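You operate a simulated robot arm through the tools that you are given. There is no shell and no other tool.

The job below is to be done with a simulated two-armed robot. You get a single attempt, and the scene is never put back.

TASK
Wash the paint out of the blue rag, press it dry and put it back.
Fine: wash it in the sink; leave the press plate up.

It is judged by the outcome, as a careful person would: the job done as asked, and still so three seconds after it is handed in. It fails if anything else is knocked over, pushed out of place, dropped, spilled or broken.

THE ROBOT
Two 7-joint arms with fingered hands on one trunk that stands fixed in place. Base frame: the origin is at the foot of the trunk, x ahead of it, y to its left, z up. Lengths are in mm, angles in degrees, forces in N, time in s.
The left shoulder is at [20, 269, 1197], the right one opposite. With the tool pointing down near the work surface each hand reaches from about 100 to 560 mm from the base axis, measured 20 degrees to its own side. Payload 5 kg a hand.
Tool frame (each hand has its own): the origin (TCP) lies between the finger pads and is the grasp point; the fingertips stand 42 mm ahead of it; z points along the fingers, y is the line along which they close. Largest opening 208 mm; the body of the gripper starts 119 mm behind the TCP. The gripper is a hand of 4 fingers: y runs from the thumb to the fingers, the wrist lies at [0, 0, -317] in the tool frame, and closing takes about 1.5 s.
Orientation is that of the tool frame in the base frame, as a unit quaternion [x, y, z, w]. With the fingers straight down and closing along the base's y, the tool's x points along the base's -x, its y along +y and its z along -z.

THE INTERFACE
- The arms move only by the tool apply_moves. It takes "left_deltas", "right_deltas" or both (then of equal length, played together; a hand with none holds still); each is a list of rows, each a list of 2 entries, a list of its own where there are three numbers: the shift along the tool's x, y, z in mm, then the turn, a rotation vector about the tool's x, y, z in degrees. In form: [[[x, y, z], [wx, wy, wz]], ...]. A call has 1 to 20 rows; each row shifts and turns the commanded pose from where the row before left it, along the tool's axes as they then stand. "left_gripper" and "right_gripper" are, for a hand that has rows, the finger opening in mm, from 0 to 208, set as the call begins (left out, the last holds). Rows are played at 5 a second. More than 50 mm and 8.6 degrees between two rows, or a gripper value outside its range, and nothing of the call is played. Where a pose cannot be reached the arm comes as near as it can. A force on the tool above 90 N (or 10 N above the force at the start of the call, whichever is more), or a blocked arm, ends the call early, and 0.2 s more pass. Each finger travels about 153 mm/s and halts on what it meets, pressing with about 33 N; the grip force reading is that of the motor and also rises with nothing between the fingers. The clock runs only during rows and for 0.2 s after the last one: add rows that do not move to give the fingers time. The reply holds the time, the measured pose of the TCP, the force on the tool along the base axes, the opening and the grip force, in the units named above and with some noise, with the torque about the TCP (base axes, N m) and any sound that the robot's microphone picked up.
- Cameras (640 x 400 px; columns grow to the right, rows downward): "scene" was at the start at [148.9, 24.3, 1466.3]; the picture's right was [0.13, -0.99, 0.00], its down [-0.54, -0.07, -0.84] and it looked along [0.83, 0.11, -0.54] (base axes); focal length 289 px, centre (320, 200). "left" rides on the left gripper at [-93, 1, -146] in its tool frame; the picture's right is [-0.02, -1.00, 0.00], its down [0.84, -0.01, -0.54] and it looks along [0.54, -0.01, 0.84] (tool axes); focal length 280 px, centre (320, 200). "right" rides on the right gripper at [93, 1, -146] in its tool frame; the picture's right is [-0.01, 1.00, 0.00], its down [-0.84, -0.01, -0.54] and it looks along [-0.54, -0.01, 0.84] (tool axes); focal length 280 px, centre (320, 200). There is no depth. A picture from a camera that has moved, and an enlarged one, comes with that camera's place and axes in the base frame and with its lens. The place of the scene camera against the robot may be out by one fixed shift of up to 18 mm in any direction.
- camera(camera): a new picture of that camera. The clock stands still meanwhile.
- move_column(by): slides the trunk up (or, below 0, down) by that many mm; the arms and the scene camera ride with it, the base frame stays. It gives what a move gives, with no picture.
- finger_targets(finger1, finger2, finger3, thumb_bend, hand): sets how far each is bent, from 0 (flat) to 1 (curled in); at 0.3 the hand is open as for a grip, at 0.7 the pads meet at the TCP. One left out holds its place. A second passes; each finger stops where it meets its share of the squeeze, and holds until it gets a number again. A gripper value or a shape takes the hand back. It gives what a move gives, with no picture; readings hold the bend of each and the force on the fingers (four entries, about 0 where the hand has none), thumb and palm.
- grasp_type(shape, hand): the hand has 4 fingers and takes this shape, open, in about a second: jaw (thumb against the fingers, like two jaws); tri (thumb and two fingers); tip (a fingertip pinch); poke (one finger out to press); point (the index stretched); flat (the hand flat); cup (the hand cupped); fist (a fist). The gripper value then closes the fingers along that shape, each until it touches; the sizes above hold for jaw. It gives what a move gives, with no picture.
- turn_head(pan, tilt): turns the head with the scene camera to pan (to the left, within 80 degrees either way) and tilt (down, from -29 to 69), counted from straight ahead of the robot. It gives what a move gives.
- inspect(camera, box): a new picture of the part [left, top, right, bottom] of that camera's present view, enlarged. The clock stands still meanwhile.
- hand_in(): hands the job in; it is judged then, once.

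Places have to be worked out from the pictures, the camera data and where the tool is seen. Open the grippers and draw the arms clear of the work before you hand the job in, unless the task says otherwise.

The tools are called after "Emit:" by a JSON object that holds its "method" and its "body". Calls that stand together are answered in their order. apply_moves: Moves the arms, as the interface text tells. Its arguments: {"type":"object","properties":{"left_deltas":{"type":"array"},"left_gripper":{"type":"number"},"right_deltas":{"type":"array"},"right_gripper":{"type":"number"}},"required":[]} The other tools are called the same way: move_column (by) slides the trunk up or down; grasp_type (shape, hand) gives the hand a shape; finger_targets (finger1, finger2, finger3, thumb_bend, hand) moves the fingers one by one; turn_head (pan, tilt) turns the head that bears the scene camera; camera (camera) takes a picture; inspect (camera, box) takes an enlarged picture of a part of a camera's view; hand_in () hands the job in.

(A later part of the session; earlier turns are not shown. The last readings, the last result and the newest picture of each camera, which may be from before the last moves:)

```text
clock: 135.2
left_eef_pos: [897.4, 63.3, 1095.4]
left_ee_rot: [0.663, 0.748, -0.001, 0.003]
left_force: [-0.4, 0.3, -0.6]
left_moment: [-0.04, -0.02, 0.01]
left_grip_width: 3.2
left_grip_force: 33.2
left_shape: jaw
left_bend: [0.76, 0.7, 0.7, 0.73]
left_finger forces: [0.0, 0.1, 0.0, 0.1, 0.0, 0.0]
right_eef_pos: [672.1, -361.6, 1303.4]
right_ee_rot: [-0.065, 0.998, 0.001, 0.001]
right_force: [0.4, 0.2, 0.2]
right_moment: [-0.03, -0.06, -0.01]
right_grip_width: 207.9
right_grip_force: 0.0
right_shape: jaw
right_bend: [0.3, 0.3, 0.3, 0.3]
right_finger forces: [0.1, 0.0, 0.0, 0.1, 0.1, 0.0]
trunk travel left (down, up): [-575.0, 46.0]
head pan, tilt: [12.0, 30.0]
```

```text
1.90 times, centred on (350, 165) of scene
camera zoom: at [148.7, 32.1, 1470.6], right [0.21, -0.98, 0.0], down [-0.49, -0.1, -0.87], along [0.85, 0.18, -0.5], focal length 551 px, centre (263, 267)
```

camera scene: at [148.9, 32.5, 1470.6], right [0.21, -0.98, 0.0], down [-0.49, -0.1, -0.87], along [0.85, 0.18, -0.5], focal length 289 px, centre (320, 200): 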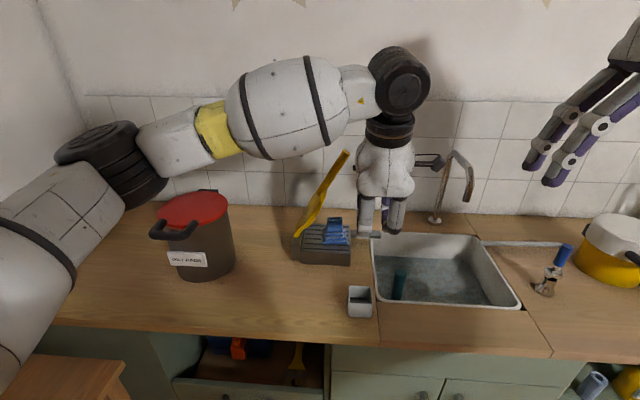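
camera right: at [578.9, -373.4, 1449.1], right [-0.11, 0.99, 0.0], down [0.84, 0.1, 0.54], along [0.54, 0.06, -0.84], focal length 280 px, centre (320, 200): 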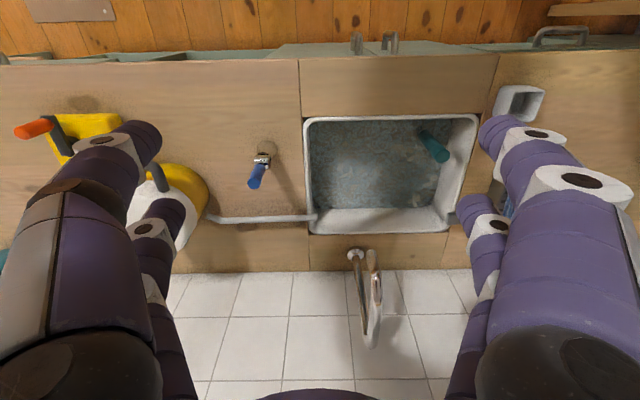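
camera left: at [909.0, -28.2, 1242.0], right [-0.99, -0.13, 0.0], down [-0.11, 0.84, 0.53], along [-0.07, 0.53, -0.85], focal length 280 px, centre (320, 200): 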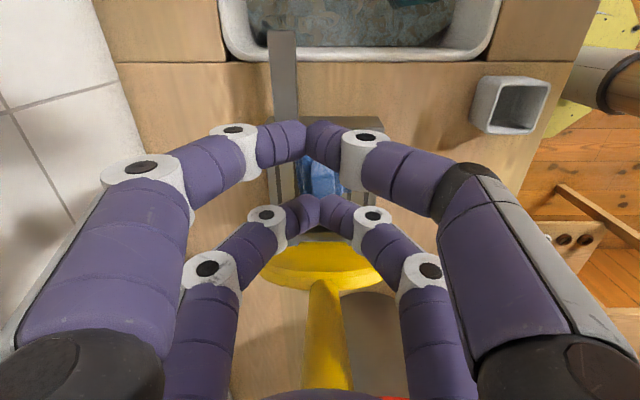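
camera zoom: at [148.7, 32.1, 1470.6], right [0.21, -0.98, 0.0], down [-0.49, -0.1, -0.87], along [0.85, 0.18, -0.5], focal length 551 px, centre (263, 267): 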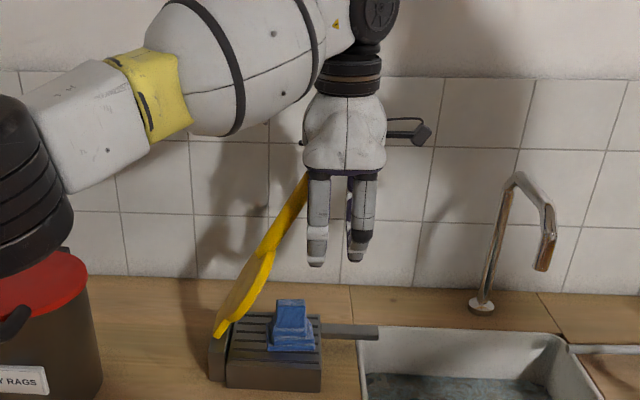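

The rod is centred in the gap. I raise 10 mm for palm clearance and move left until the closed tips touch the plate.

Emit:
{"method": "apply_moves", "body": {"left_deltas": [[[0, 0, -12], [0, 0, 0]], [[20, 0, 0], [0, 0, 0]], [[18, 0, 0], [0, 0, 0]], [[10, 0, 0], [0, 0, 0]], [[8, 0, 0], [0, 0, 0]], [[0, 0, 0], [0, 0, 0]]]}}

Emit:
{"method": "camera", "body": {"camera": "left"}}

Emit:
{"method": "inspect", "body": {"camera": "scene", "box": [260, 60, 440, 270]}}

```text
clock: 136.7
left_eef_pos: [889.4, 117.6, 1107.9]
left_ee_rot: [0.665, 0.747, 0.0, 0.005]
left_force: [2.9, -8.3, 8.0]
left_moment: [0.03, -0.02, -0.02]
left_grip_width: 3.4
left_grip_force: 33.1
left_shape: jaw
left_bend: [0.76, 0.7, 0.7, 0.73]
left_finger forces: [0.0, 0.0, 0.1, 0.0, 0.1, 0.1]
right_eef_pos: [670.9, -363.2, 1302.0]
right_ee_rot: [-0.064, 0.998, 0.001, 0.001]
right_force: [0.2, 0.0, 0.4]
right_moment: [-0.02, 0.05, 0.01]
right_grip_width: 207.9
right_grip_force: 0.0
right_shape: jaw
right_bend: [0.3, 0.3, 0.3, 0.3]
right_finger forces: [0.0, 0.0, 0.0, 0.0, 0.0, 0.0]
trunk travel left (down, up): [-575.0, 46.0]
head pan, tilt: [12.0, 30.0]
```

```text
taken
camera left: at [900.8, 25.5, 1254.3], right [-0.99, -0.13, -0.01], down [-0.11, 0.84, 0.53], along [-0.07, 0.53, -0.85], focal length 280 px, centre (320, 200)
```

left: 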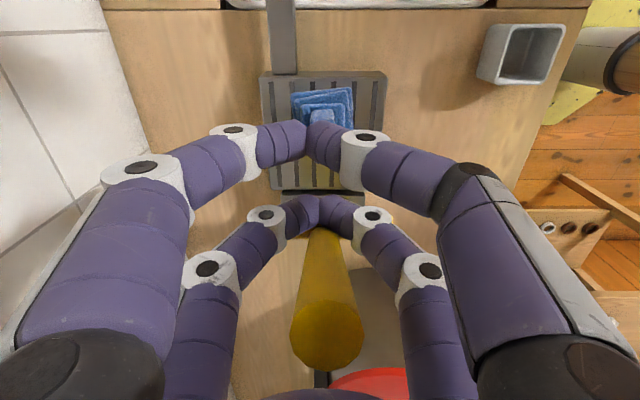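

```text
1.90 times, centred on (350, 165) of scene
camera zoom: at [148.6, 31.2, 1470.6], right [0.21, -0.98, 0.0], down [-0.49, -0.1, -0.87], along [0.85, 0.18, -0.5], focal length 551 px, centre (263, 267)
```

zoom: 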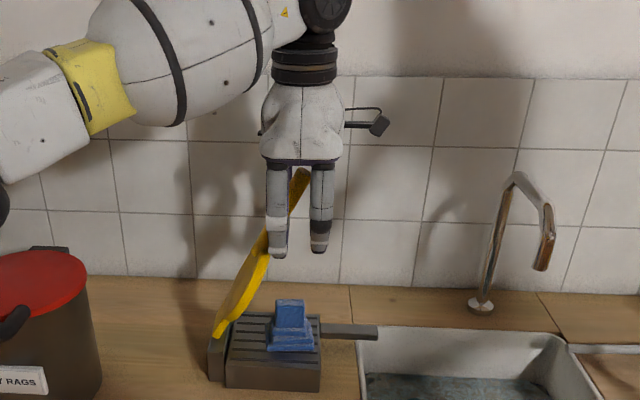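

The tips touch the lever (≈12 N). I push it left and slightly up along its arc.

Emit:
{"method": "apply_moves", "body": {"left_deltas": [[[11, 0, -5.5], [0, 0, 0]], [[11.5, 0, -5], [0, 0, 0]], [[13, 0, -4], [0, 0, 0]], [[13.5, 0, -3.4], [0, 0, 0]], [[13.5, 0, -1.5], [0, 0, 0]], [[0, 0, 0], [0, 0, 0]]]}}

Emit:
{"method": "camera", "body": {"camera": "left"}}

Emit:
{"method": "inspect", "body": {"camera": "scene", "box": [220, 60, 400, 270]}}

```text
clock: 138.1
left_eef_pos: [882.1, 182.0, 1125.7]
left_ee_rot: [0.663, 0.748, 0.0, 0.004]
left_force: [0.1, -0.3, 0.2]
left_moment: [0.05, 0.03, 0.0]
left_grip_width: 3.1
left_grip_force: 33.0
left_shape: jaw
left_bend: [0.76, 0.7, 0.7, 0.73]
left_finger forces: [0.0, 0.0, 0.1, 0.1, 0.0, 0.0]
right_eef_pos: [672.6, -362.0, 1303.0]
right_ee_rot: [-0.064, 0.998, 0.001, 0.0]
right_force: [-0.3, -1.0, 0.3]
right_moment: [0.01, -0.01, 0.03]
right_grip_width: 207.9
right_grip_force: 0.1
right_shape: jaw
right_bend: [0.3, 0.3, 0.3, 0.3]
right_finger forces: [0.0, 0.0, 0.1, 0.0, 0.0, 0.1]
trunk travel left (down, up): [-575.0, 46.0]
head pan, tilt: [12.0, 30.0]
```

```text
taken
camera left: at [894.4, 89.6, 1272.0], right [-0.99, -0.13, 0.0], down [-0.12, 0.84, 0.53], along [-0.07, 0.53, -0.85], focal length 280 px, centre (320, 200)
```

left: 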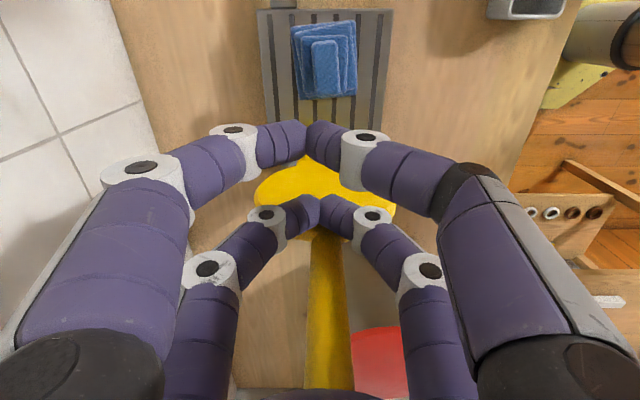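

```text
1.90 times, centred on (310, 165) of scene
camera zoom: at [149.1, 31.6, 1470.5], right [0.21, -0.98, 0.0], down [-0.49, -0.1, -0.87], along [0.85, 0.18, -0.5], focal length 551 px, centre (339, 267)
```

zoom: 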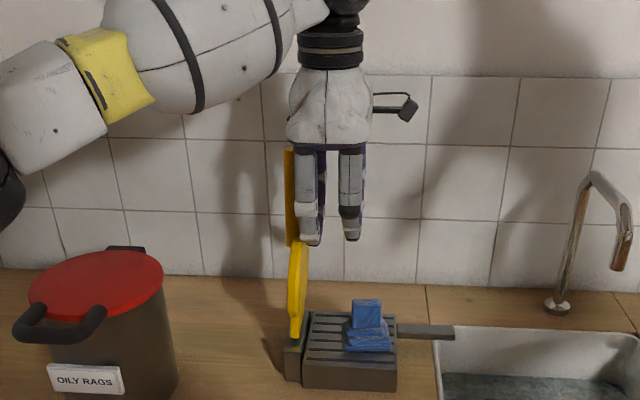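

The lever stands about upright. I push on a bit until it leans left on its stop as at the start.

Emit:
{"method": "apply_moves", "body": {"left_deltas": [[[12, 0, 0], [0, 0, 0]], [[10, 0, 0], [0, 0, 0]], [[8, 0, 0], [0, 0, 0]], [[0, 0, 0], [0, 0, 0]]]}}

Emit:
{"method": "inspect", "body": {"camera": "scene", "box": [220, 60, 400, 270]}}

Emit:
{"method": "camera", "body": {"camera": "left"}}

```text
clock: 139.1
left_eef_pos: [878.2, 209.8, 1126.4]
left_ee_rot: [0.665, 0.747, -0.001, 0.005]
left_force: [-0.2, -6.9, -0.2]
left_moment: [-0.24, 0.01, 0.06]
left_grip_width: 3.4
left_grip_force: 33.4
left_shape: jaw
left_bend: [0.76, 0.7, 0.7, 0.73]
left_finger forces: [0.0, 0.0, 0.0, 0.1, 0.0, 0.0]
right_eef_pos: [671.9, -362.4, 1302.7]
right_ee_rot: [-0.064, 0.998, 0.001, -0.001]
right_force: [-0.2, 0.0, 0.0]
right_moment: [-0.02, 0.02, 0.01]
right_grip_width: 208.1
right_grip_force: 0.0
right_shape: jaw
right_bend: [0.3, 0.3, 0.3, 0.3]
right_finger forces: [0.0, 0.0, 0.0, 0.1, 0.0, 0.0]
trunk travel left (down, up): [-575.0, 46.0]
head pan, tilt: [12.0, 30.0]
```

```text
1.90 times, centred on (310, 165) of scene
camera zoom: at [148.9, 31.6, 1470.5], right [0.21, -0.98, 0.0], down [-0.49, -0.1, -0.87], along [0.85, 0.18, -0.5], focal length 551 px, centre (339, 267)
```

zoom: 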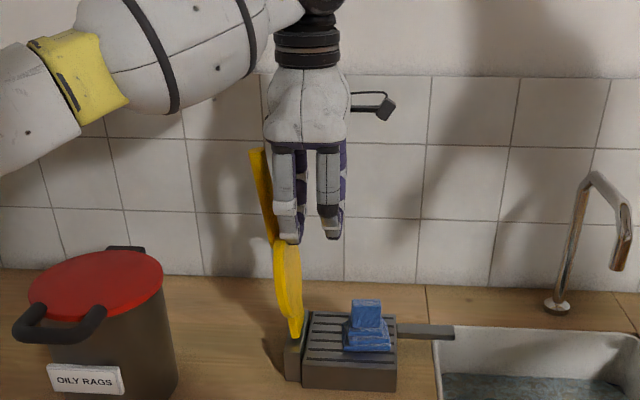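

```text
taken
camera left: at [891.5, 118.5, 1272.5], right [-0.99, -0.13, 0.0], down [-0.11, 0.84, 0.53], along [-0.07, 0.53, -0.85], focal length 280 px, centre (320, 200)
```

left: 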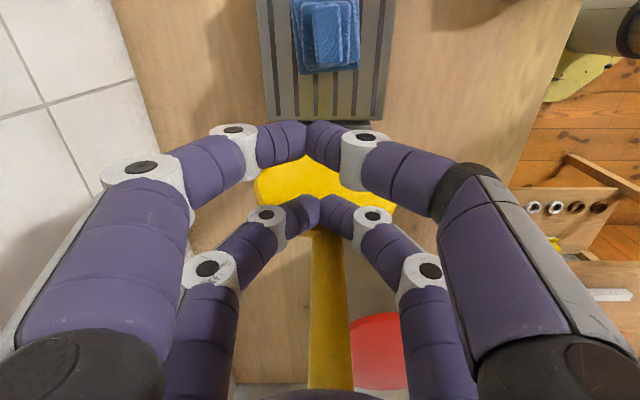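

Leaning left nearly as at the start. A few more mm to its stop.

Emit:
{"method": "apply_moves", "body": {"left_deltas": [[[4, 0, 0], [0, 0, 0]], [[4, 0, 0], [0, 0, 0]], [[0, 0, 0], [0, 0, 0]]]}}

Emit:
{"method": "inspect", "body": {"camera": "scene", "box": [220, 60, 400, 270]}}

```text
clock: 139.8
left_eef_pos: [878.8, 212.5, 1127.1]
left_ee_rot: [0.666, 0.746, -0.001, 0.006]
left_force: [3.8, -39.7, -3.5]
left_moment: [-1.31, -0.14, 0.18]
left_grip_width: 3.2
left_grip_force: 33.1
left_shape: jaw
left_bend: [0.76, 0.7, 0.7, 0.73]
left_finger forces: [0.1, 0.0, 0.0, 0.0, 0.0, 0.0]
right_eef_pos: [671.4, -366.9, 1302.6]
right_ee_rot: [-0.062, 0.998, 0.002, 0.0]
right_force: [-0.8, -0.3, 0.1]
right_moment: [0.0, -0.01, 0.0]
right_grip_width: 207.8
right_grip_force: 0.0
right_shape: jaw
right_bend: [0.3, 0.3, 0.3, 0.3]
right_finger forces: [0.1, 0.1, 0.0, 0.0, 0.0, 0.0]
trunk travel left (down, up): [-575.0, 46.0]
head pan, tilt: [12.0, 30.0]
```

```text
1.90 times, centred on (310, 165) of scene
camera zoom: at [149.5, 28.9, 1470.5], right [0.21, -0.98, 0.0], down [-0.49, -0.1, -0.87], along [0.85, 0.18, -0.5], focal length 551 px, centre (339, 267)
```

zoom: 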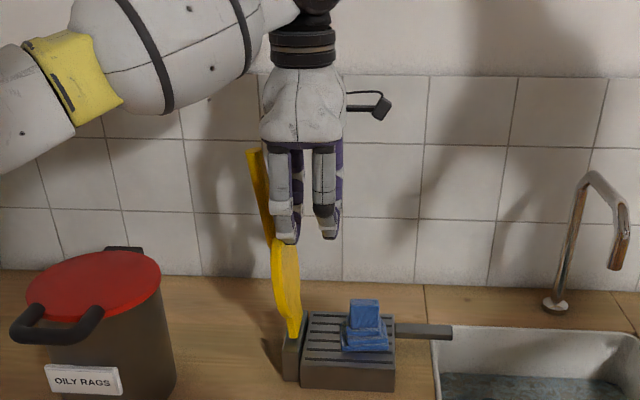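

The lever is against its stop (40 N), as at the start. I ease off to the right and bring the hand over the rag, opening the fingers.

Emit:
{"method": "apply_moves", "body": {"left_deltas": [[[-8, 0, 0], [0, 0, 0]], [[-24, -3, 0], [0, 0, 0]], [[-24, -3, 0], [0, 0, 0]], [[0, 0, 0], [0, 0, 0]], [[0, 0, 0], [0, 0, 0]]]}}

Emit:
{"method": "apply_moves", "body": {"left_deltas": [[[0, 0, 0], [0, 0, 0]], [[0, 0, 0], [0, 0, 0]], [[0, 0, 0], [0, 0, 0]], [[0, 0, 0], [0, 0, 0]], [[0, 0, 0], [0, 0, 0]]], "left_gripper": 100}}

Emit:
{"method": "camera", "body": {"camera": "left"}}

Emit:
{"method": "inspect", "body": {"camera": "left", "box": [250, 20, 400, 140]}}

Emit:
{"method": "inspect", "body": {"camera": "scene", "box": [260, 120, 400, 270]}}

```text
clock: 141.1
left_eef_pos: [878.5, 162.6, 1127.3]
left_ee_rot: [0.663, 0.748, 0.0, 0.005]
left_force: [-0.4, -0.7, 0.0]
left_moment: [0.1, 0.03, 0.01]
left_grip_width: 3.2
left_grip_force: 33.1
left_shape: jaw
left_bend: [0.76, 0.7, 0.7, 0.73]
left_finger forces: [0.0, 0.1, 0.0, 0.0, 0.1, 0.0]
right_eef_pos: [670.5, -363.4, 1302.3]
right_ee_rot: [-0.064, 0.998, 0.001, 0.001]
right_force: [0.2, -0.4, 0.4]
right_moment: [0.12, -0.04, 0.01]
right_grip_width: 207.6
right_grip_force: 0.1
right_shape: jaw
right_bend: [0.3, 0.3, 0.3, 0.3]
right_finger forces: [0.0, 0.0, 0.1, 0.0, 0.0, 0.0]
trunk travel left (down, up): [-575.0, 46.0]
head pan, tilt: [12.0, 30.0]
```

```text
clock: 142.2
left_eef_pos: [879.7, 163.8, 1126.5]
left_ee_rot: [0.663, 0.749, 0.0, 0.004]
left_force: [0.9, -0.1, 0.1]
left_moment: [0.0, 0.02, -0.01]
left_grip_width: 99.4
left_grip_force: 0.1
left_shape: jaw
left_bend: [0.73, 0.73, 0.73, 0.7]
left_finger forces: [0.0, 0.0, 0.0, 0.1, 0.0, 0.0]
right_eef_pos: [672.1, -362.6, 1303.3]
right_ee_rot: [-0.063, 0.998, 0.001, 0.0]
right_force: [-0.6, 0.1, 0.2]
right_moment: [0.01, 0.0, 0.02]
right_grip_width: 208.0
right_grip_force: 0.1
right_shape: jaw
right_bend: [0.3, 0.3, 0.3, 0.3]
right_finger forces: [0.1, 0.0, 0.0, 0.1, 0.0, 0.0]
trunk travel left (down, up): [-575.0, 46.0]
head pan, tilt: [12.0, 30.0]
```

```text
taken
camera left: at [891.0, 70.6, 1273.2], right [-0.99, -0.13, 0.0], down [-0.12, 0.84, 0.53], along [-0.07, 0.53, -0.85], focal length 280 px, centre (320, 200)
```

left: 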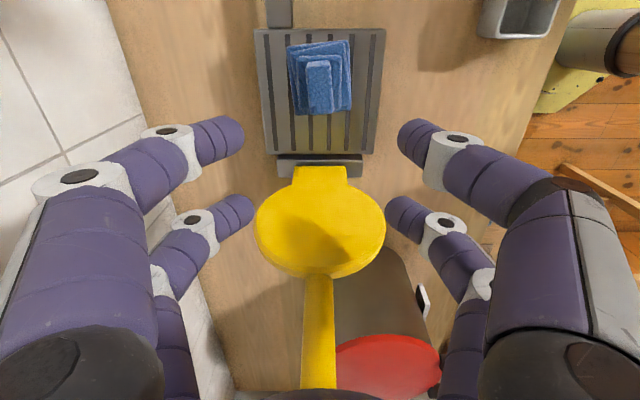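

```text
3.33 times, centred on (325, 80) of left
camera zoom: at [891.0, 70.6, 1273.2], right [-0.99, -0.13, 0.0], down [-0.12, 0.84, 0.53], along [-0.07, 0.53, -0.85], focal length 935 px, centre (303, 600)
```

zoom: 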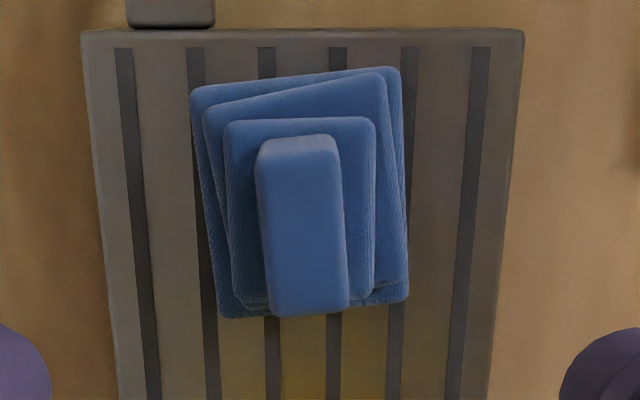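

```text
2.67 times, centred on (330, 195) of scene
camera zoom: at [148.9, 31.9, 1470.5], right [0.21, -0.98, 0.0], down [-0.49, -0.1, -0.87], along [0.85, 0.18, -0.5], focal length 771 px, centre (293, 213)
```

zoom: 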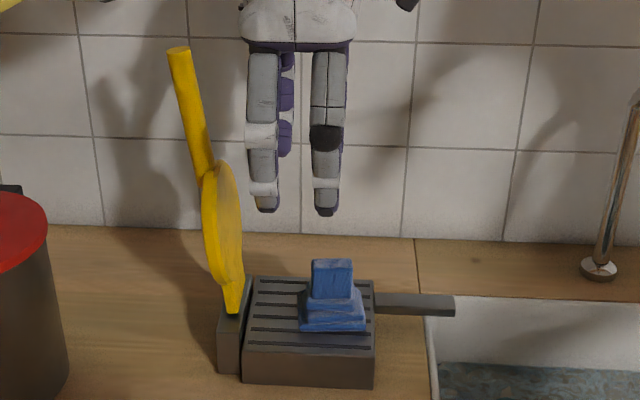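

The lever is back exactly as it was, and the rag is evenly light blue. It has turned a few degrees, so I align the hand with its block (−4.5°), centre the near finger pair on it and descend.

Emit:
{"method": "apply_moves", "body": {"left_deltas": [[[-6.2, -3.3, 0], [0, 0, 0]], [[0, 0, 0], [0, 0, -4.5]], [[0, 0, 40], [0, 0, 0]], [[0, 0, 40], [0, 0, 0]], [[0, 0, 35], [0, 0, 0]], [[0, 0, 15], [0, 0, 0]], [[0, 0, 0], [0, 0, 0]], [[0, 0, 0], [0, 0, 0]]]}}

Emit:
{"method": "camera", "body": {"camera": "left"}}

Emit:
{"method": "inspect", "body": {"camera": "left", "box": [220, 70, 420, 220]}}

```text
clock: 144.1
left_eef_pos: [878.8, 156.3, 994.5]
left_ee_rot: [0.634, 0.774, -0.001, 0.004]
left_force: [0.0, -0.2, 0.1]
left_moment: [-0.03, -0.04, 0.01]
left_grip_width: 99.4
left_grip_force: 0.1
left_shape: jaw
left_bend: [0.73, 0.73, 0.73, 0.7]
left_finger forces: [0.1, 0.0, 0.0, 0.1, 0.0, 0.0]
right_eef_pos: [671.7, -363.0, 1303.4]
right_ee_rot: [-0.064, 0.998, 0.001, -0.001]
right_force: [0.0, 0.5, 0.2]
right_moment: [0.02, -0.04, 0.02]
right_grip_width: 207.7
right_grip_force: 0.1
right_shape: jaw
right_bend: [0.3, 0.3, 0.3, 0.3]
right_finger forces: [0.1, 0.0, 0.0, 0.0, 0.1, 0.1]
trunk travel left (down, up): [-575.0, 46.0]
head pan, tilt: [12.0, 30.0]
```

```text
taken
camera left: at [897.5, 64.4, 1141.5], right [-0.98, -0.21, 0.0], down [-0.18, 0.83, 0.53], along [-0.11, 0.52, -0.85], focal length 280 px, centre (320, 200)
```

left: 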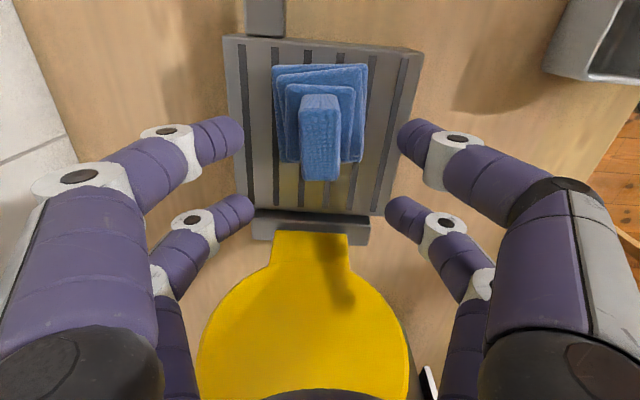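

```text
2.67 times, centred on (320, 145) of left
camera zoom: at [897.5, 64.4, 1141.5], right [-0.98, -0.21, 0.0], down [-0.18, 0.83, 0.53], along [-0.11, 0.52, -0.85], focal length 748 px, centre (320, 347)
```

zoom: 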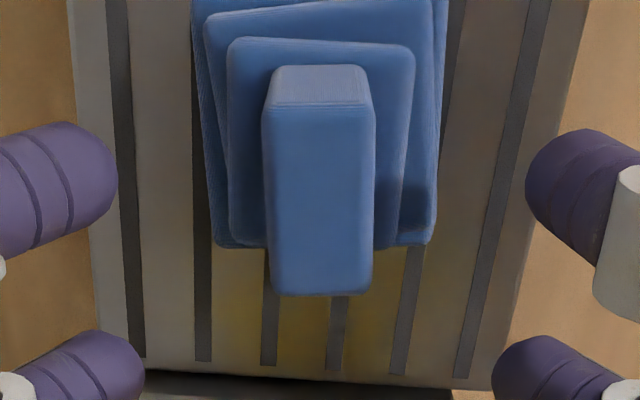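

The block is centred under the near pair and aligned. Down the last 14 mm and close.

Emit:
{"method": "apply_moves", "body": {"left_deltas": [[[0, 0, 8], [0, 0, 0]], [[0, 0, 5], [0, 0, 0]], [[0, 0, 0], [0, 0, 0]]]}}

Emit:
{"method": "apply_moves", "body": {"left_deltas": [[[0, 0, 0], [0, 0, 0]], [[0, 0, 0], [0, 0, 0]], [[0, 0, 0], [0, 0, 0]], [[0, 0, 0], [0, 0, 0]], [[0, 0, 0], [0, 0, 0]], [[0, 0, 0], [0, 0, 0]], [[0, 0, 0], [0, 0, 0]], [[0, 0, 0], [0, 0, 0]]], "left_gripper": 5}}

Emit:
{"method": "inspect", "body": {"camera": "left", "box": [220, 70, 420, 220]}}

```text
clock: 144.8
left_eef_pos: [878.7, 154.9, 981.8]
left_ee_rot: [0.633, 0.774, 0.0, 0.004]
left_force: [0.5, -0.1, 0.4]
left_moment: [-0.02, -0.02, 0.01]
left_grip_width: 99.4
left_grip_force: 0.1
left_shape: jaw
left_bend: [0.73, 0.73, 0.73, 0.7]
left_finger forces: [0.0, 0.0, 0.0, 0.0, 0.0, 0.0]
right_eef_pos: [672.0, -362.5, 1302.4]
right_ee_rot: [-0.063, 0.998, 0.001, 0.0]
right_force: [0.3, 0.4, 0.9]
right_moment: [0.03, -0.01, 0.01]
right_grip_width: 208.1
right_grip_force: 0.2
right_shape: jaw
right_bend: [0.3, 0.3, 0.3, 0.3]
right_finger forces: [0.0, 0.0, 0.0, 0.0, 0.0, 0.0]
trunk travel left (down, up): [-575.0, 46.0]
head pan, tilt: [12.0, 30.0]
```

```text
clock: 146.7
left_eef_pos: [878.1, 154.8, 981.3]
left_ee_rot: [0.635, 0.773, -0.002, 0.004]
left_force: [0.0, -0.1, 0.0]
left_moment: [0.01, 0.04, -0.03]
left_grip_width: 11.4
left_grip_force: 32.9
left_shape: jaw
left_bend: [0.73, 0.7, 0.7, 0.7]
left_finger forces: [25.6, 0.1, 0.0, 0.1, 25.8, 0.1]
right_eef_pos: [671.8, -362.8, 1302.8]
right_ee_rot: [-0.064, 0.998, 0.001, 0.0]
right_force: [-0.2, 0.1, -0.1]
right_moment: [0.03, -0.01, 0.0]
right_grip_width: 208.0
right_grip_force: 0.1
right_shape: jaw
right_bend: [0.3, 0.3, 0.3, 0.3]
right_finger forces: [0.1, 0.0, 0.0, 0.0, 0.1, 0.1]
trunk travel left (down, up): [-575.0, 46.0]
head pan, tilt: [12.0, 30.0]
```

```text
2.67 times, centred on (320, 145) of left
camera zoom: at [897.7, 64.1, 1129.5], right [-0.98, -0.21, 0.0], down [-0.18, 0.83, 0.53], along [-0.11, 0.52, -0.85], focal length 748 px, centre (320, 347)
```

zoom: 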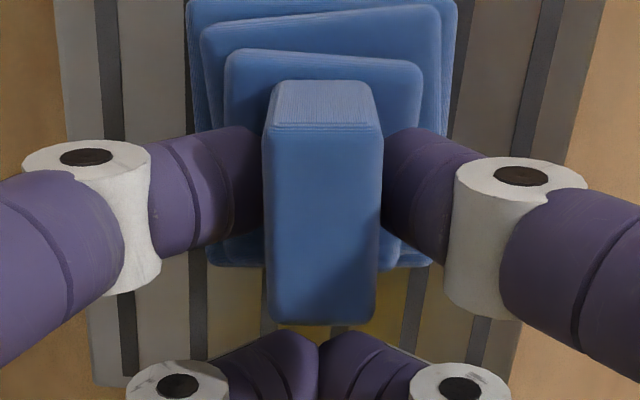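

A good balanced grip (26/26 N) with the block centred. I lift the rag off the press and check it.

Emit:
{"method": "apply_moves", "body": {"left_deltas": [[[0, 0, -5], [0, 0, 0]], [[0, 0, -15], [0, 0, 0]], [[0, 0, -30], [0, 0, 0]], [[0, 0, -40], [0, 0, 0]], [[0, 0, -40], [0, 0, 0]], [[0, 0, -40], [0, 0, 0]], [[0, 0, 0], [0, 0, 0]]]}}

Emit:
{"method": "inspect", "body": {"camera": "left", "box": [220, 40, 420, 220]}}

Emit:
{"method": "inspect", "body": {"camera": "scene", "box": [260, 80, 420, 270]}}

```text
clock: 148.2
left_eef_pos: [875.7, 158.8, 1152.5]
left_ee_rot: [0.634, 0.773, -0.001, 0.004]
left_force: [0.7, -0.5, -0.2]
left_moment: [-0.04, 0.07, 0.01]
left_grip_width: 11.4
left_grip_force: 32.9
left_shape: jaw
left_bend: [0.73, 0.7, 0.7, 0.7]
left_finger forces: [25.7, 0.0, 0.0, 0.0, 25.5, 0.0]
right_eef_pos: [673.9, -362.7, 1302.5]
right_ee_rot: [-0.064, 0.998, 0.001, 0.0]
right_force: [0.2, 0.6, -1.3]
right_moment: [0.01, 0.08, 0.01]
right_grip_width: 207.9
right_grip_force: 0.1
right_shape: jaw
right_bend: [0.3, 0.3, 0.3, 0.3]
right_finger forces: [0.0, 0.1, 0.0, 0.0, 0.0, 0.1]
trunk travel left (down, up): [-575.0, 46.0]
head pan, tilt: [12.0, 30.0]
```

```text
2.22 times, centred on (320, 130) of left
camera zoom: at [896.1, 66.8, 1299.2], right [-0.98, -0.21, 0.0], down [-0.18, 0.83, 0.53], along [-0.11, 0.52, -0.85], focal length 623 px, centre (320, 356)
```

zoom: 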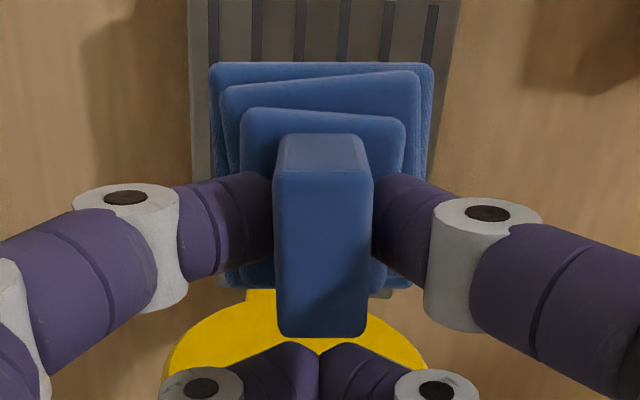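

```text
2.11 times, centred on (340, 175) of scene
camera zoom: at [149.8, 32.1, 1470.3], right [0.21, -0.98, 0.0], down [-0.49, -0.1, -0.87], along [0.85, 0.18, -0.5], focal length 609 px, centre (278, 253)
```

zoom: 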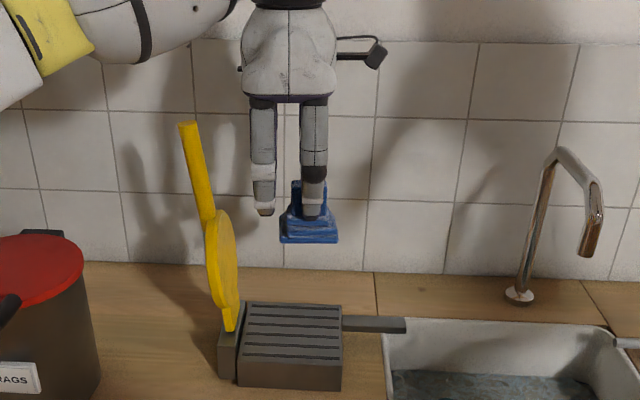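

The rag hangs in the hand as at the first pick-up, clean and light. I carry it back the same way: toward the robot, then left over its old place.

Emit:
{"method": "apply_moves", "body": {"left_deltas": [[[2.9, -41.5, 0], [0, 0, 0]], [[2.9, -41.5, 0], [0, 0, 0]], [[2.9, -41.5, 0], [0, 0, 0]], [[2.9, -41.5, 0], [0, 0, 0]], [[2.9, -41.5, 0], [0, 0, 0]], [[0, 0, 0], [0, 0, 1]], [[42.9, 2.8, 0], [0, 0, 0]], [[42.9, 2.8, 0], [0, 0, 0]], [[42.9, 2.8, 0], [0, 0, 0]], [[43, 2.8, 0], [0, 0, 0]], [[0, 0, 0], [0, 0, 0]], [[0, 0, 0], [0, 0, 0]]]}}

Emit:
{"method": "camera", "body": {"camera": "left"}}

Emit:
{"method": "camera", "body": {"camera": "scene"}}

```text
clock: 150.8
left_eef_pos: [651.4, 300.5, 1151.1]
left_ee_rot: [0.64, 0.768, -0.001, 0.004]
left_force: [-0.4, -0.7, -1.7]
left_moment: [-0.04, 0.01, 0.0]
left_grip_width: 11.4
left_grip_force: 32.7
left_shape: jaw
left_bend: [0.73, 0.7, 0.7, 0.7]
left_finger forces: [25.7, 0.0, 0.0, 0.0, 26.2, 0.0]
right_eef_pos: [671.8, -361.0, 1302.4]
right_ee_rot: [-0.066, 0.998, 0.0, 0.0]
right_force: [0.8, 1.3, -0.3]
right_moment: [-0.07, 0.05, 0.02]
right_grip_width: 207.7
right_grip_force: 0.0
right_shape: jaw
right_bend: [0.3, 0.3, 0.3, 0.3]
right_finger forces: [0.0, 0.0, 0.1, 0.0, 0.1, 0.1]
trunk travel left (down, up): [-575.0, 46.0]
head pan, tilt: [12.0, 30.0]
```

```text
taken
camera left: at [669.6, 209.5, 1297.1], right [-0.98, -0.19, 0.0], down [-0.17, 0.83, 0.53], along [-0.1, 0.52, -0.85], focal length 280 px, centre (320, 200)
```

left: 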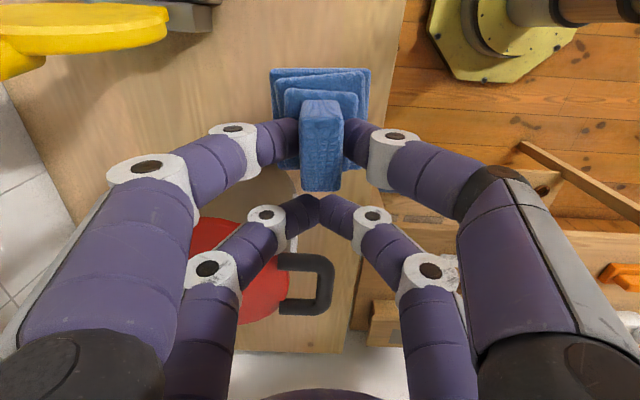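

```text
taken
camera scene: at [149.0, 32.7, 1470.5], right [0.21, -0.98, 0.0], down [-0.49, -0.1, -0.87], along [0.85, 0.18, -0.5], focal length 289 px, centre (320, 200)
```

scene: 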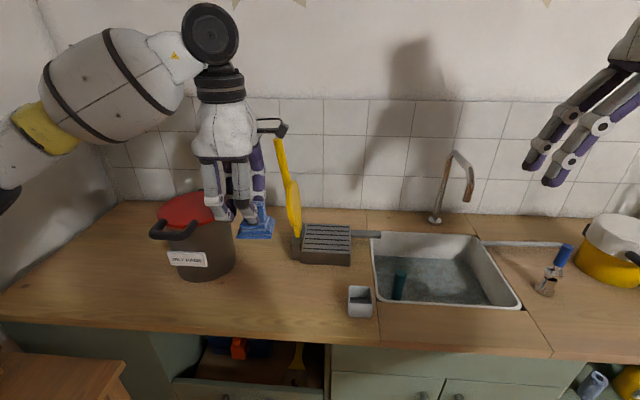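

Over the old spot. I make a 2 mm correction and lower to just above the counter.

Emit:
{"method": "apply_moves", "body": {"left_deltas": [[[2, -0.5, 0], [0, 0, 0]], [[0, 0, 45], [0, 0, 0]], [[0, 0, 45], [0, 0, 0]], [[0, 0, 45], [0, 0, 0]], [[0, 0, 45], [0, 0, 0]], [[0, 0, 25], [0, 0, 0]], [[0, 0, 7], [0, 0, 0]], [[0, 0, 0], [0, 0, 0]], [[0, 0, 0], [0, 0, 0]]]}}

Emit:
{"method": "inspect", "body": {"camera": "left", "box": [240, 40, 400, 220]}}

Emit:
{"method": "inspect", "body": {"camera": "scene", "box": [180, 160, 340, 300]}}

```text
clock: 152.8
left_eef_pos: [650.6, 300.8, 940.6]
left_ee_rot: [0.641, 0.768, -0.001, 0.003]
left_force: [1.5, 0.0, -1.2]
left_moment: [0.04, -0.01, 0.07]
left_grip_width: 11.3
left_grip_force: 33.1
left_shape: jaw
left_bend: [0.73, 0.7, 0.7, 0.7]
left_finger forces: [25.6, 0.0, 0.1, 0.0, 26.1, 0.1]
right_eef_pos: [671.6, -361.7, 1302.0]
right_ee_rot: [-0.064, 0.998, 0.001, 0.0]
right_force: [-0.4, -0.6, 0.0]
right_moment: [-0.02, 0.02, -0.02]
right_grip_width: 207.9
right_grip_force: 0.1
right_shape: jaw
right_bend: [0.3, 0.3, 0.3, 0.3]
right_finger forces: [0.0, 0.1, 0.1, 0.0, 0.1, 0.1]
trunk travel left (down, up): [-575.0, 46.0]
head pan, tilt: [12.0, 30.0]
```

```text
2.22 times, centred on (320, 130) of left
camera zoom: at [668.9, 209.9, 1086.8], right [-0.98, -0.19, 0.0], down [-0.17, 0.83, 0.53], along [-0.1, 0.52, -0.85], focal length 623 px, centre (320, 356)
```

zoom: 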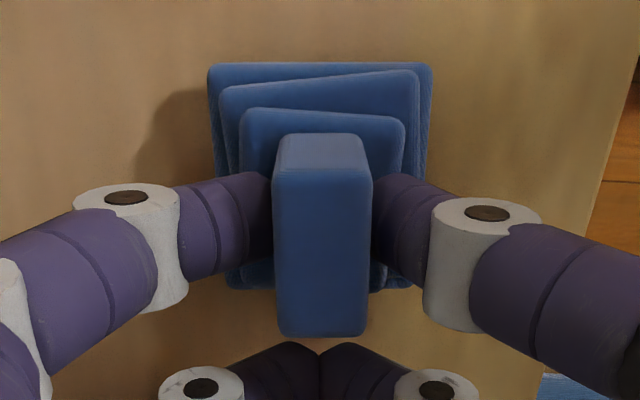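

```text
2.86 times, centred on (260, 230) of scene
camera zoom: at [148.9, 31.9, 1470.6], right [0.21, -0.98, 0.0], down [-0.49, -0.1, -0.87], along [0.85, 0.18, -0.5], focal length 826 px, centre (491, 114)
```

zoom: 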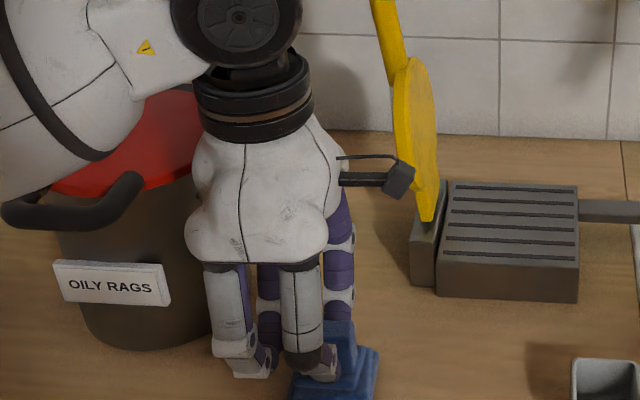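

The rag's corners are within 2 mm of where they were at the start. I lower in small steps until it rests on the counter.

Emit:
{"method": "apply_moves", "body": {"left_deltas": [[[0, 0, 3], [0, 0, 0]], [[0, 0, 2], [0, 0, 0]], [[0, 0, 2], [0, 0, 0]], [[0, 0, 0], [0, 0, 0]]]}}

Emit:
{"method": "apply_moves", "body": {"left_deltas": [[[0, 0, 1.5], [0, 0, 0]], [[0, 0, 0], [0, 0, 0]]]}}

```text
clock: 153.8
left_eef_pos: [650.7, 300.8, 932.9]
left_ee_rot: [0.64, 0.768, -0.001, 0.004]
left_force: [0.1, -0.2, 2.1]
left_moment: [-0.08, 0.1, 0.0]
left_grip_width: 11.4
left_grip_force: 32.7
left_shape: jaw
left_bend: [0.73, 0.7, 0.7, 0.71]
left_finger forces: [26.3, 0.1, 0.1, 0.0, 26.5, 0.1]
right_eef_pos: [671.8, -361.3, 1303.4]
right_ee_rot: [-0.063, 0.998, 0.001, 0.001]
right_force: [0.5, 0.2, -0.4]
right_moment: [0.0, 0.03, 0.01]
right_grip_width: 208.0
right_grip_force: 0.0
right_shape: jaw
right_bend: [0.3, 0.3, 0.3, 0.3]
right_finger forces: [0.0, 0.0, 0.0, 0.0, 0.1, 0.0]
trunk travel left (down, up): [-575.0, 46.0]
head pan, tilt: [12.0, 30.0]
```

```text
clock: 154.4
left_eef_pos: [650.3, 301.8, 931.4]
left_ee_rot: [0.641, 0.768, 0.0, 0.006]
left_force: [0.6, -0.7, 16.5]
left_moment: [-0.51, -0.05, 0.02]
left_grip_width: 11.7
left_grip_force: 32.8
left_shape: jaw
left_bend: [0.73, 0.7, 0.7, 0.71]
left_finger forces: [31.0, 0.1, 0.1, 0.1, 31.6, 0.1]
right_eef_pos: [672.5, -362.7, 1304.3]
right_ee_rot: [-0.063, 0.998, 0.001, 0.001]
right_force: [-0.3, -0.1, 0.5]
right_moment: [0.03, -0.02, -0.01]
right_grip_width: 207.8
right_grip_force: 0.0
right_shape: jaw
right_bend: [0.3, 0.3, 0.3, 0.3]
right_finger forces: [0.0, 0.0, 0.0, 0.0, 0.0, 0.0]
trunk travel left (down, up): [-575.0, 46.0]
head pan, tilt: [12.0, 30.0]
```

It rests on the counter now (16 N). I unload by about 1.5 mm and open the fingers.

Emit:
{"method": "apply_moves", "body": {"left_deltas": [[[0, 0, -1.5], [0, 0, 0]], [[0, 0, 0], [0, 0, 0]]]}}

Emit:
{"method": "apply_moves", "body": {"left_deltas": [[[0, 0, 0], [0, 0, 0]], [[0, 0, 0], [0, 0, 0]], [[0, 0, 0], [0, 0, 0]], [[0, 0, 0], [0, 0, 0]], [[0, 0, 0], [0, 0, 0]]], "left_gripper": 100}}

Emit:
{"method": "camera", "body": {"camera": "left"}}

```text
clock: 155.1
left_eef_pos: [650.9, 301.8, 932.3]
left_ee_rot: [0.641, 0.767, 0.001, 0.004]
left_force: [1.0, -1.1, 10.7]
left_moment: [-0.35, 0.01, 0.02]
left_grip_width: 11.5
left_grip_force: 32.6
left_shape: jaw
left_bend: [0.73, 0.7, 0.7, 0.71]
left_finger forces: [30.2, 0.1, 0.1, 0.0, 29.7, 0.0]
right_eef_pos: [672.0, -362.2, 1302.6]
right_ee_rot: [-0.063, 0.998, 0.001, 0.001]
right_force: [0.3, -0.2, 0.1]
right_moment: [-0.02, -0.03, -0.01]
right_grip_width: 207.8
right_grip_force: 0.1
right_shape: jaw
right_bend: [0.3, 0.3, 0.3, 0.3]
right_finger forces: [0.0, 0.1, 0.0, 0.1, 0.1, 0.0]
trunk travel left (down, up): [-575.0, 46.0]
head pan, tilt: [12.0, 30.0]
```

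```text
clock: 156.2
left_eef_pos: [651.5, 301.5, 931.8]
left_ee_rot: [0.641, 0.768, -0.001, 0.004]
left_force: [-0.5, -1.3, 1.0]
left_moment: [0.0, 0.02, -0.01]
left_grip_width: 99.3
left_grip_force: 0.1
left_shape: jaw
left_bend: [0.73, 0.73, 0.73, 0.7]
left_finger forces: [0.0, 0.1, 0.0, 0.0, 0.1, 0.0]
right_eef_pos: [671.5, -362.1, 1303.3]
right_ee_rot: [-0.063, 0.998, 0.001, 0.0]
right_force: [0.0, -0.2, 0.0]
right_moment: [-0.03, 0.05, -0.02]
right_grip_width: 207.9
right_grip_force: 0.0
right_shape: jaw
right_bend: [0.3, 0.3, 0.3, 0.3]
right_finger forces: [0.0, 0.0, 0.1, 0.1, 0.0, 0.0]
trunk travel left (down, up): [-575.0, 46.0]
head pan, tilt: [12.0, 30.0]
```

```text
taken
camera left: at [668.8, 210.5, 1078.6], right [-0.98, -0.19, 0.0], down [-0.17, 0.83, 0.53], along [-0.1, 0.52, -0.85], focal length 280 px, centre (320, 200)
```

left: 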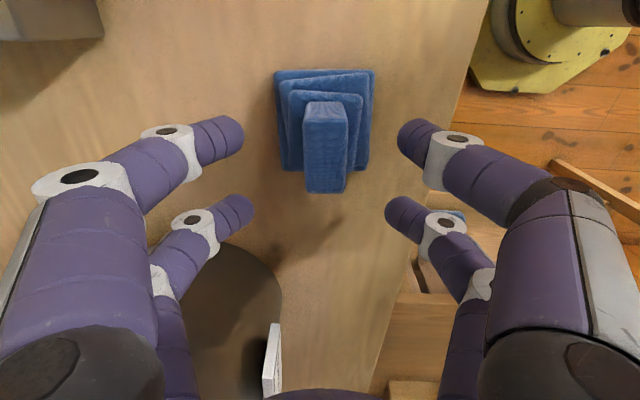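

Released; the view matches the one from before the first pick-up. I raise the hand straight up and retreat.

Emit:
{"method": "apply_moves", "body": {"left_deltas": [[[0, 0, -10], [0, 0, 0]], [[0, 0, -30], [0, 0, 0]], [[0, 0, -45], [0, 0, 0]], [[0, 0, -45], [0, 0, 0]], [[0, 0, -45], [0, 0, 0]], [[0, 0, -45], [0, 0, 0]], [[0, 0, -45], [0, 0, 0]], [[0, 0, -45], [0, 0, 0]], [[0, 0, -45], [0, 0, 0]], [[0, 0, -35], [0, 0, 0]], [[20, -40, 0], [0, 0, 0]], [[20, -40, 0], [0, 0, 0]], [[0, 0, 0], [0, 0, 0]]], "left_gripper": 150}}

Emit:
{"method": "turn_head", "body": {"pan": 7.2, "tilt": 32.7}}

Emit:
{"method": "camera", "body": {"camera": "scene"}}

Emit:
{"method": "inspect", "body": {"camera": "scene", "box": [200, 110, 380, 310]}}

Emit:
{"method": "inspect", "body": {"camera": "scene", "box": [340, 120, 560, 300]}}

Emit:
{"method": "inspect", "body": {"camera": "scene", "box": [210, 240, 290, 310]}}

```text
clock: 159.1
left_eef_pos: [564.8, 327.8, 1320.3]
left_ee_rot: [0.641, 0.768, -0.001, 0.004]
left_force: [0.7, 0.1, -0.1]
left_moment: [-0.01, 0.08, -0.01]
left_grip_width: 149.6
left_grip_force: 0.1
left_shape: jaw
left_bend: [0.27, 0.27, 0.27, 0.57]
left_finger forces: [0.0, 0.0, 0.0, 0.0, 0.0, 0.1]
right_eef_pos: [671.8, -361.8, 1303.0]
right_ee_rot: [-0.063, 0.998, 0.001, -0.001]
right_force: [1.1, -0.6, -0.6]
right_moment: [0.03, 0.05, -0.02]
right_grip_width: 207.8
right_grip_force: 0.0
right_shape: jaw
right_bend: [0.3, 0.3, 0.3, 0.3]
right_finger forces: [0.1, 0.0, 0.0, 0.0, 0.0, 0.0]
trunk travel left (down, up): [-575.0, 46.0]
head pan, tilt: [12.0, 30.0]
```

```text
clock: 159.7
left_eef_pos: [563.0, 328.4, 1320.5]
left_ee_rot: [0.641, 0.768, 0.0, 0.005]
left_force: [0.4, -0.1, -0.3]
left_moment: [-0.03, 0.0, 0.0]
left_grip_width: 149.6
left_grip_force: 0.2
left_shape: jaw
left_bend: [0.27, 0.27, 0.27, 0.57]
left_finger forces: [0.0, 0.0, 0.0, 0.1, 0.1, 0.0]
right_eef_pos: [671.8, -361.6, 1303.1]
right_ee_rot: [-0.064, 0.998, 0.001, 0.002]
right_force: [-0.9, -0.2, 0.1]
right_moment: [-0.01, 0.0, -0.01]
right_grip_width: 207.7
right_grip_force: 0.2
right_shape: jaw
right_bend: [0.3, 0.3, 0.3, 0.3]
right_finger forces: [0.0, 0.0, 0.1, 0.0, 0.1, 0.1]
trunk travel left (down, up): [-575.0, 46.0]
head pan, tilt: [7.2, 32.7]
```

```text
taken
camera scene: at [148.9, 24.4, 1466.4], right [0.13, -0.99, 0.0], down [-0.54, -0.07, -0.84], along [0.83, 0.11, -0.54], focal length 289 px, centre (320, 200)
```

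scene: 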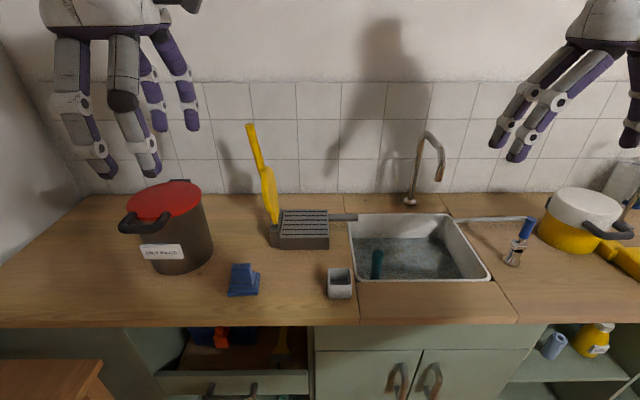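

```text
2.00 times, centred on (290, 210) of scene
camera zoom: at [148.9, 24.4, 1466.4], right [0.13, -0.99, 0.0], down [-0.54, -0.07, -0.84], along [0.83, 0.11, -0.54], focal length 579 px, centre (380, 180)
```

zoom: 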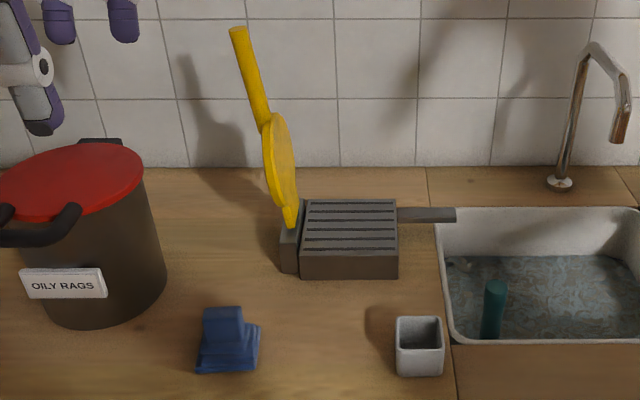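

```text
2.22 times, centred on (450, 210) of scene
camera zoom: at [148.9, 24.4, 1466.4], right [0.13, -0.99, 0.0], down [-0.54, -0.07, -0.84], along [0.83, 0.11, -0.54], focal length 643 px, centre (31, 178)
```

zoom: 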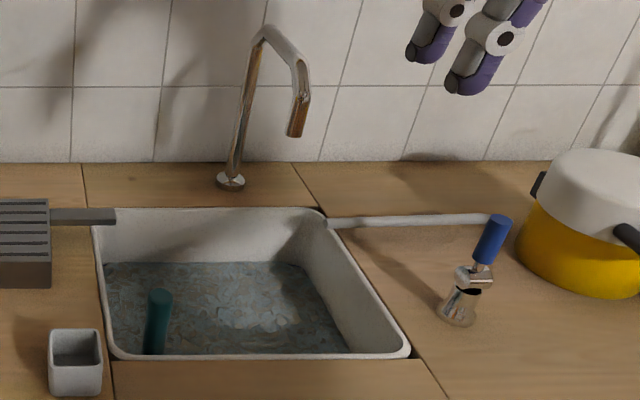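

```text
5.71 times, centred on (250, 275) of scene
camera zoom: at [148.9, 24.4, 1466.4], right [0.13, -0.99, 0.0], down [-0.54, -0.07, -0.84], along [0.83, 0.11, -0.54], focal length 1653 px, centre (720, -229)
```

zoom: 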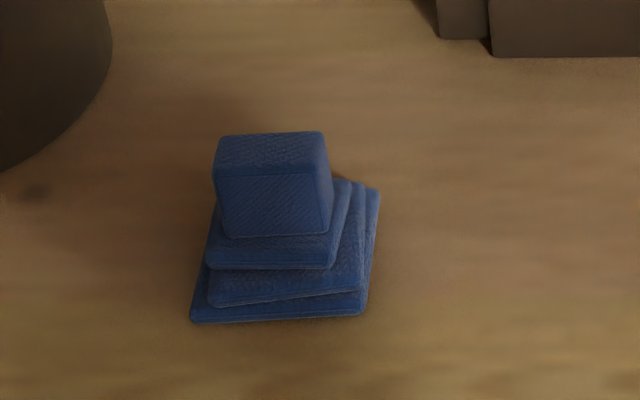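

Rag, lever, cup and the rest look as at the start, only the sink water is murky from the paint. To judge dryness I compare the rag's colour from the very same hand-camera pose as in the beginning.

Emit:
{"method": "apply_moves", "body": {"left_deltas": [[[-16, 19, 44], [0, 0, 0]], [[-16, 19, 44], [0, 0, 0]], [[-16, 19, 44], [0, 0, 0]], [[-16, 19, 42], [0, 0, 0]], [[-4, 2, 3], [0, 0, 0]], [[0, 0, 0], [0, 0, 0]], [[0, 0, 0], [0, 0, 0]]], "left_gripper": 208}}

Emit:
{"method": "camera", "body": {"camera": "left"}}

Emit:
{"method": "inspect", "body": {"camera": "left", "box": [268, 50, 368, 140]}}

```text
refused: row 1 steps farther than a row can; nothing moved
```

```text
taken
camera left: at [581.4, 236.7, 1467.3], right [-0.98, -0.19, 0.0], down [-0.17, 0.83, 0.53], along [-0.1, 0.52, -0.85], focal length 280 px, centre (320, 200)
```

left: 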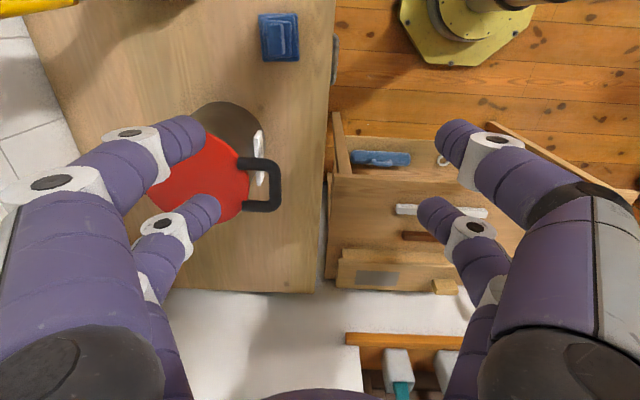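

```text
4.44 times, centred on (318, 95) of left
camera zoom: at [581.4, 236.7, 1467.3], right [-0.98, -0.19, 0.0], down [-0.17, 0.83, 0.53], along [-0.1, 0.52, -0.85], focal length 1246 px, centre (329, 667)
```

zoom: 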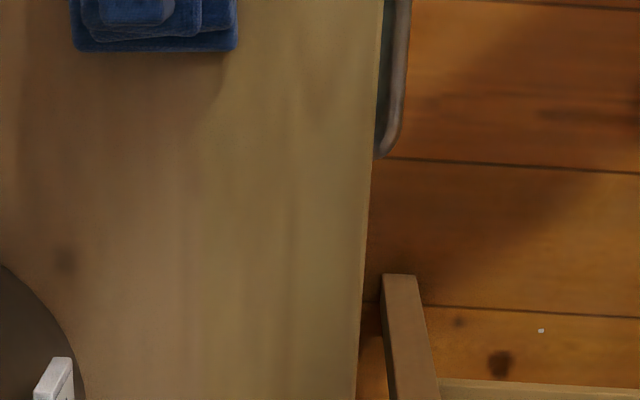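

That step was too long; I redo it with shorter rows.

Emit:
{"method": "apply_moves", "body": {"left_deltas": [[[-13.7, 15.3, 35.4], [0, 0, 0]], [[-13.7, 15.3, 35.4], [0, 0, 0]], [[-13.7, 15.3, 35.4], [0, 0, 0]], [[-13.7, 15.3, 35.4], [0, 0, 0]], [[-13.6, 15.2, 35.4], [0, 0, 0]], [[0, 0, 0], [0, 0, 0]], [[0, 0, 0], [0, 0, 0]]], "left_gripper": 208}}

Emit:
{"method": "camera", "body": {"camera": "left"}}

Emit:
{"method": "inspect", "body": {"camera": "left", "box": [268, 50, 368, 140]}}

```text
clock: 161.3
left_eef_pos: [653.7, 271.4, 1144.3]
left_ee_rot: [0.641, 0.768, -0.001, 0.004]
left_force: [0.5, 0.1, -0.4]
left_moment: [0.03, 0.07, -0.01]
left_grip_width: 207.9
left_grip_force: 0.1
left_shape: jaw
left_bend: [0.3, 0.3, 0.3, 0.3]
left_finger forces: [0.1, 0.0, 0.0, 0.1, 0.0, 0.0]
right_eef_pos: [672.4, -363.4, 1301.4]
right_ee_rot: [-0.063, 0.998, 0.001, 0.001]
right_force: [0.3, -0.3, -0.3]
right_moment: [-0.01, 0.09, 0.01]
right_grip_width: 208.0
right_grip_force: 0.1
right_shape: jaw
right_bend: [0.3, 0.3, 0.3, 0.3]
right_finger forces: [0.0, 0.0, 0.0, 0.1, 0.0, 0.0]
trunk travel left (down, up): [-575.0, 46.0]
head pan, tilt: [7.2, 32.7]
```

```text
taken
camera left: at [671.1, 179.6, 1291.5], right [-0.98, -0.19, 0.0], down [-0.17, 0.83, 0.53], along [-0.1, 0.52, -0.85], focal length 280 px, centre (320, 200)
```

left: 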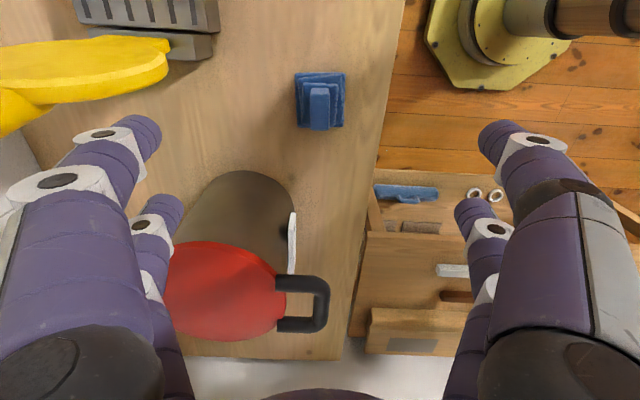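

```text
4.44 times, centred on (318, 95) of left
camera zoom: at [671.1, 179.6, 1291.5], right [-0.98, -0.19, 0.0], down [-0.17, 0.83, 0.53], along [-0.1, 0.52, -0.85], focal length 1246 px, centre (329, 667)
```

zoom: 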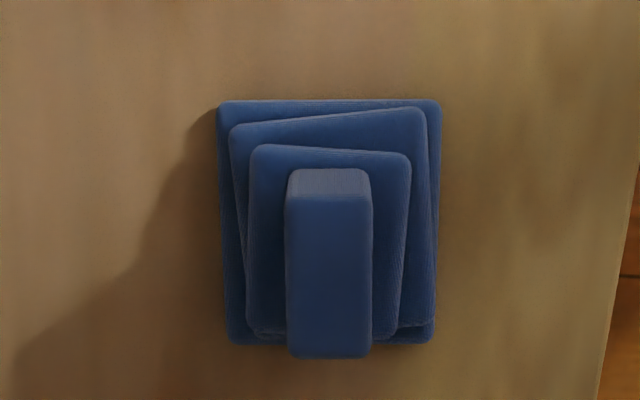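

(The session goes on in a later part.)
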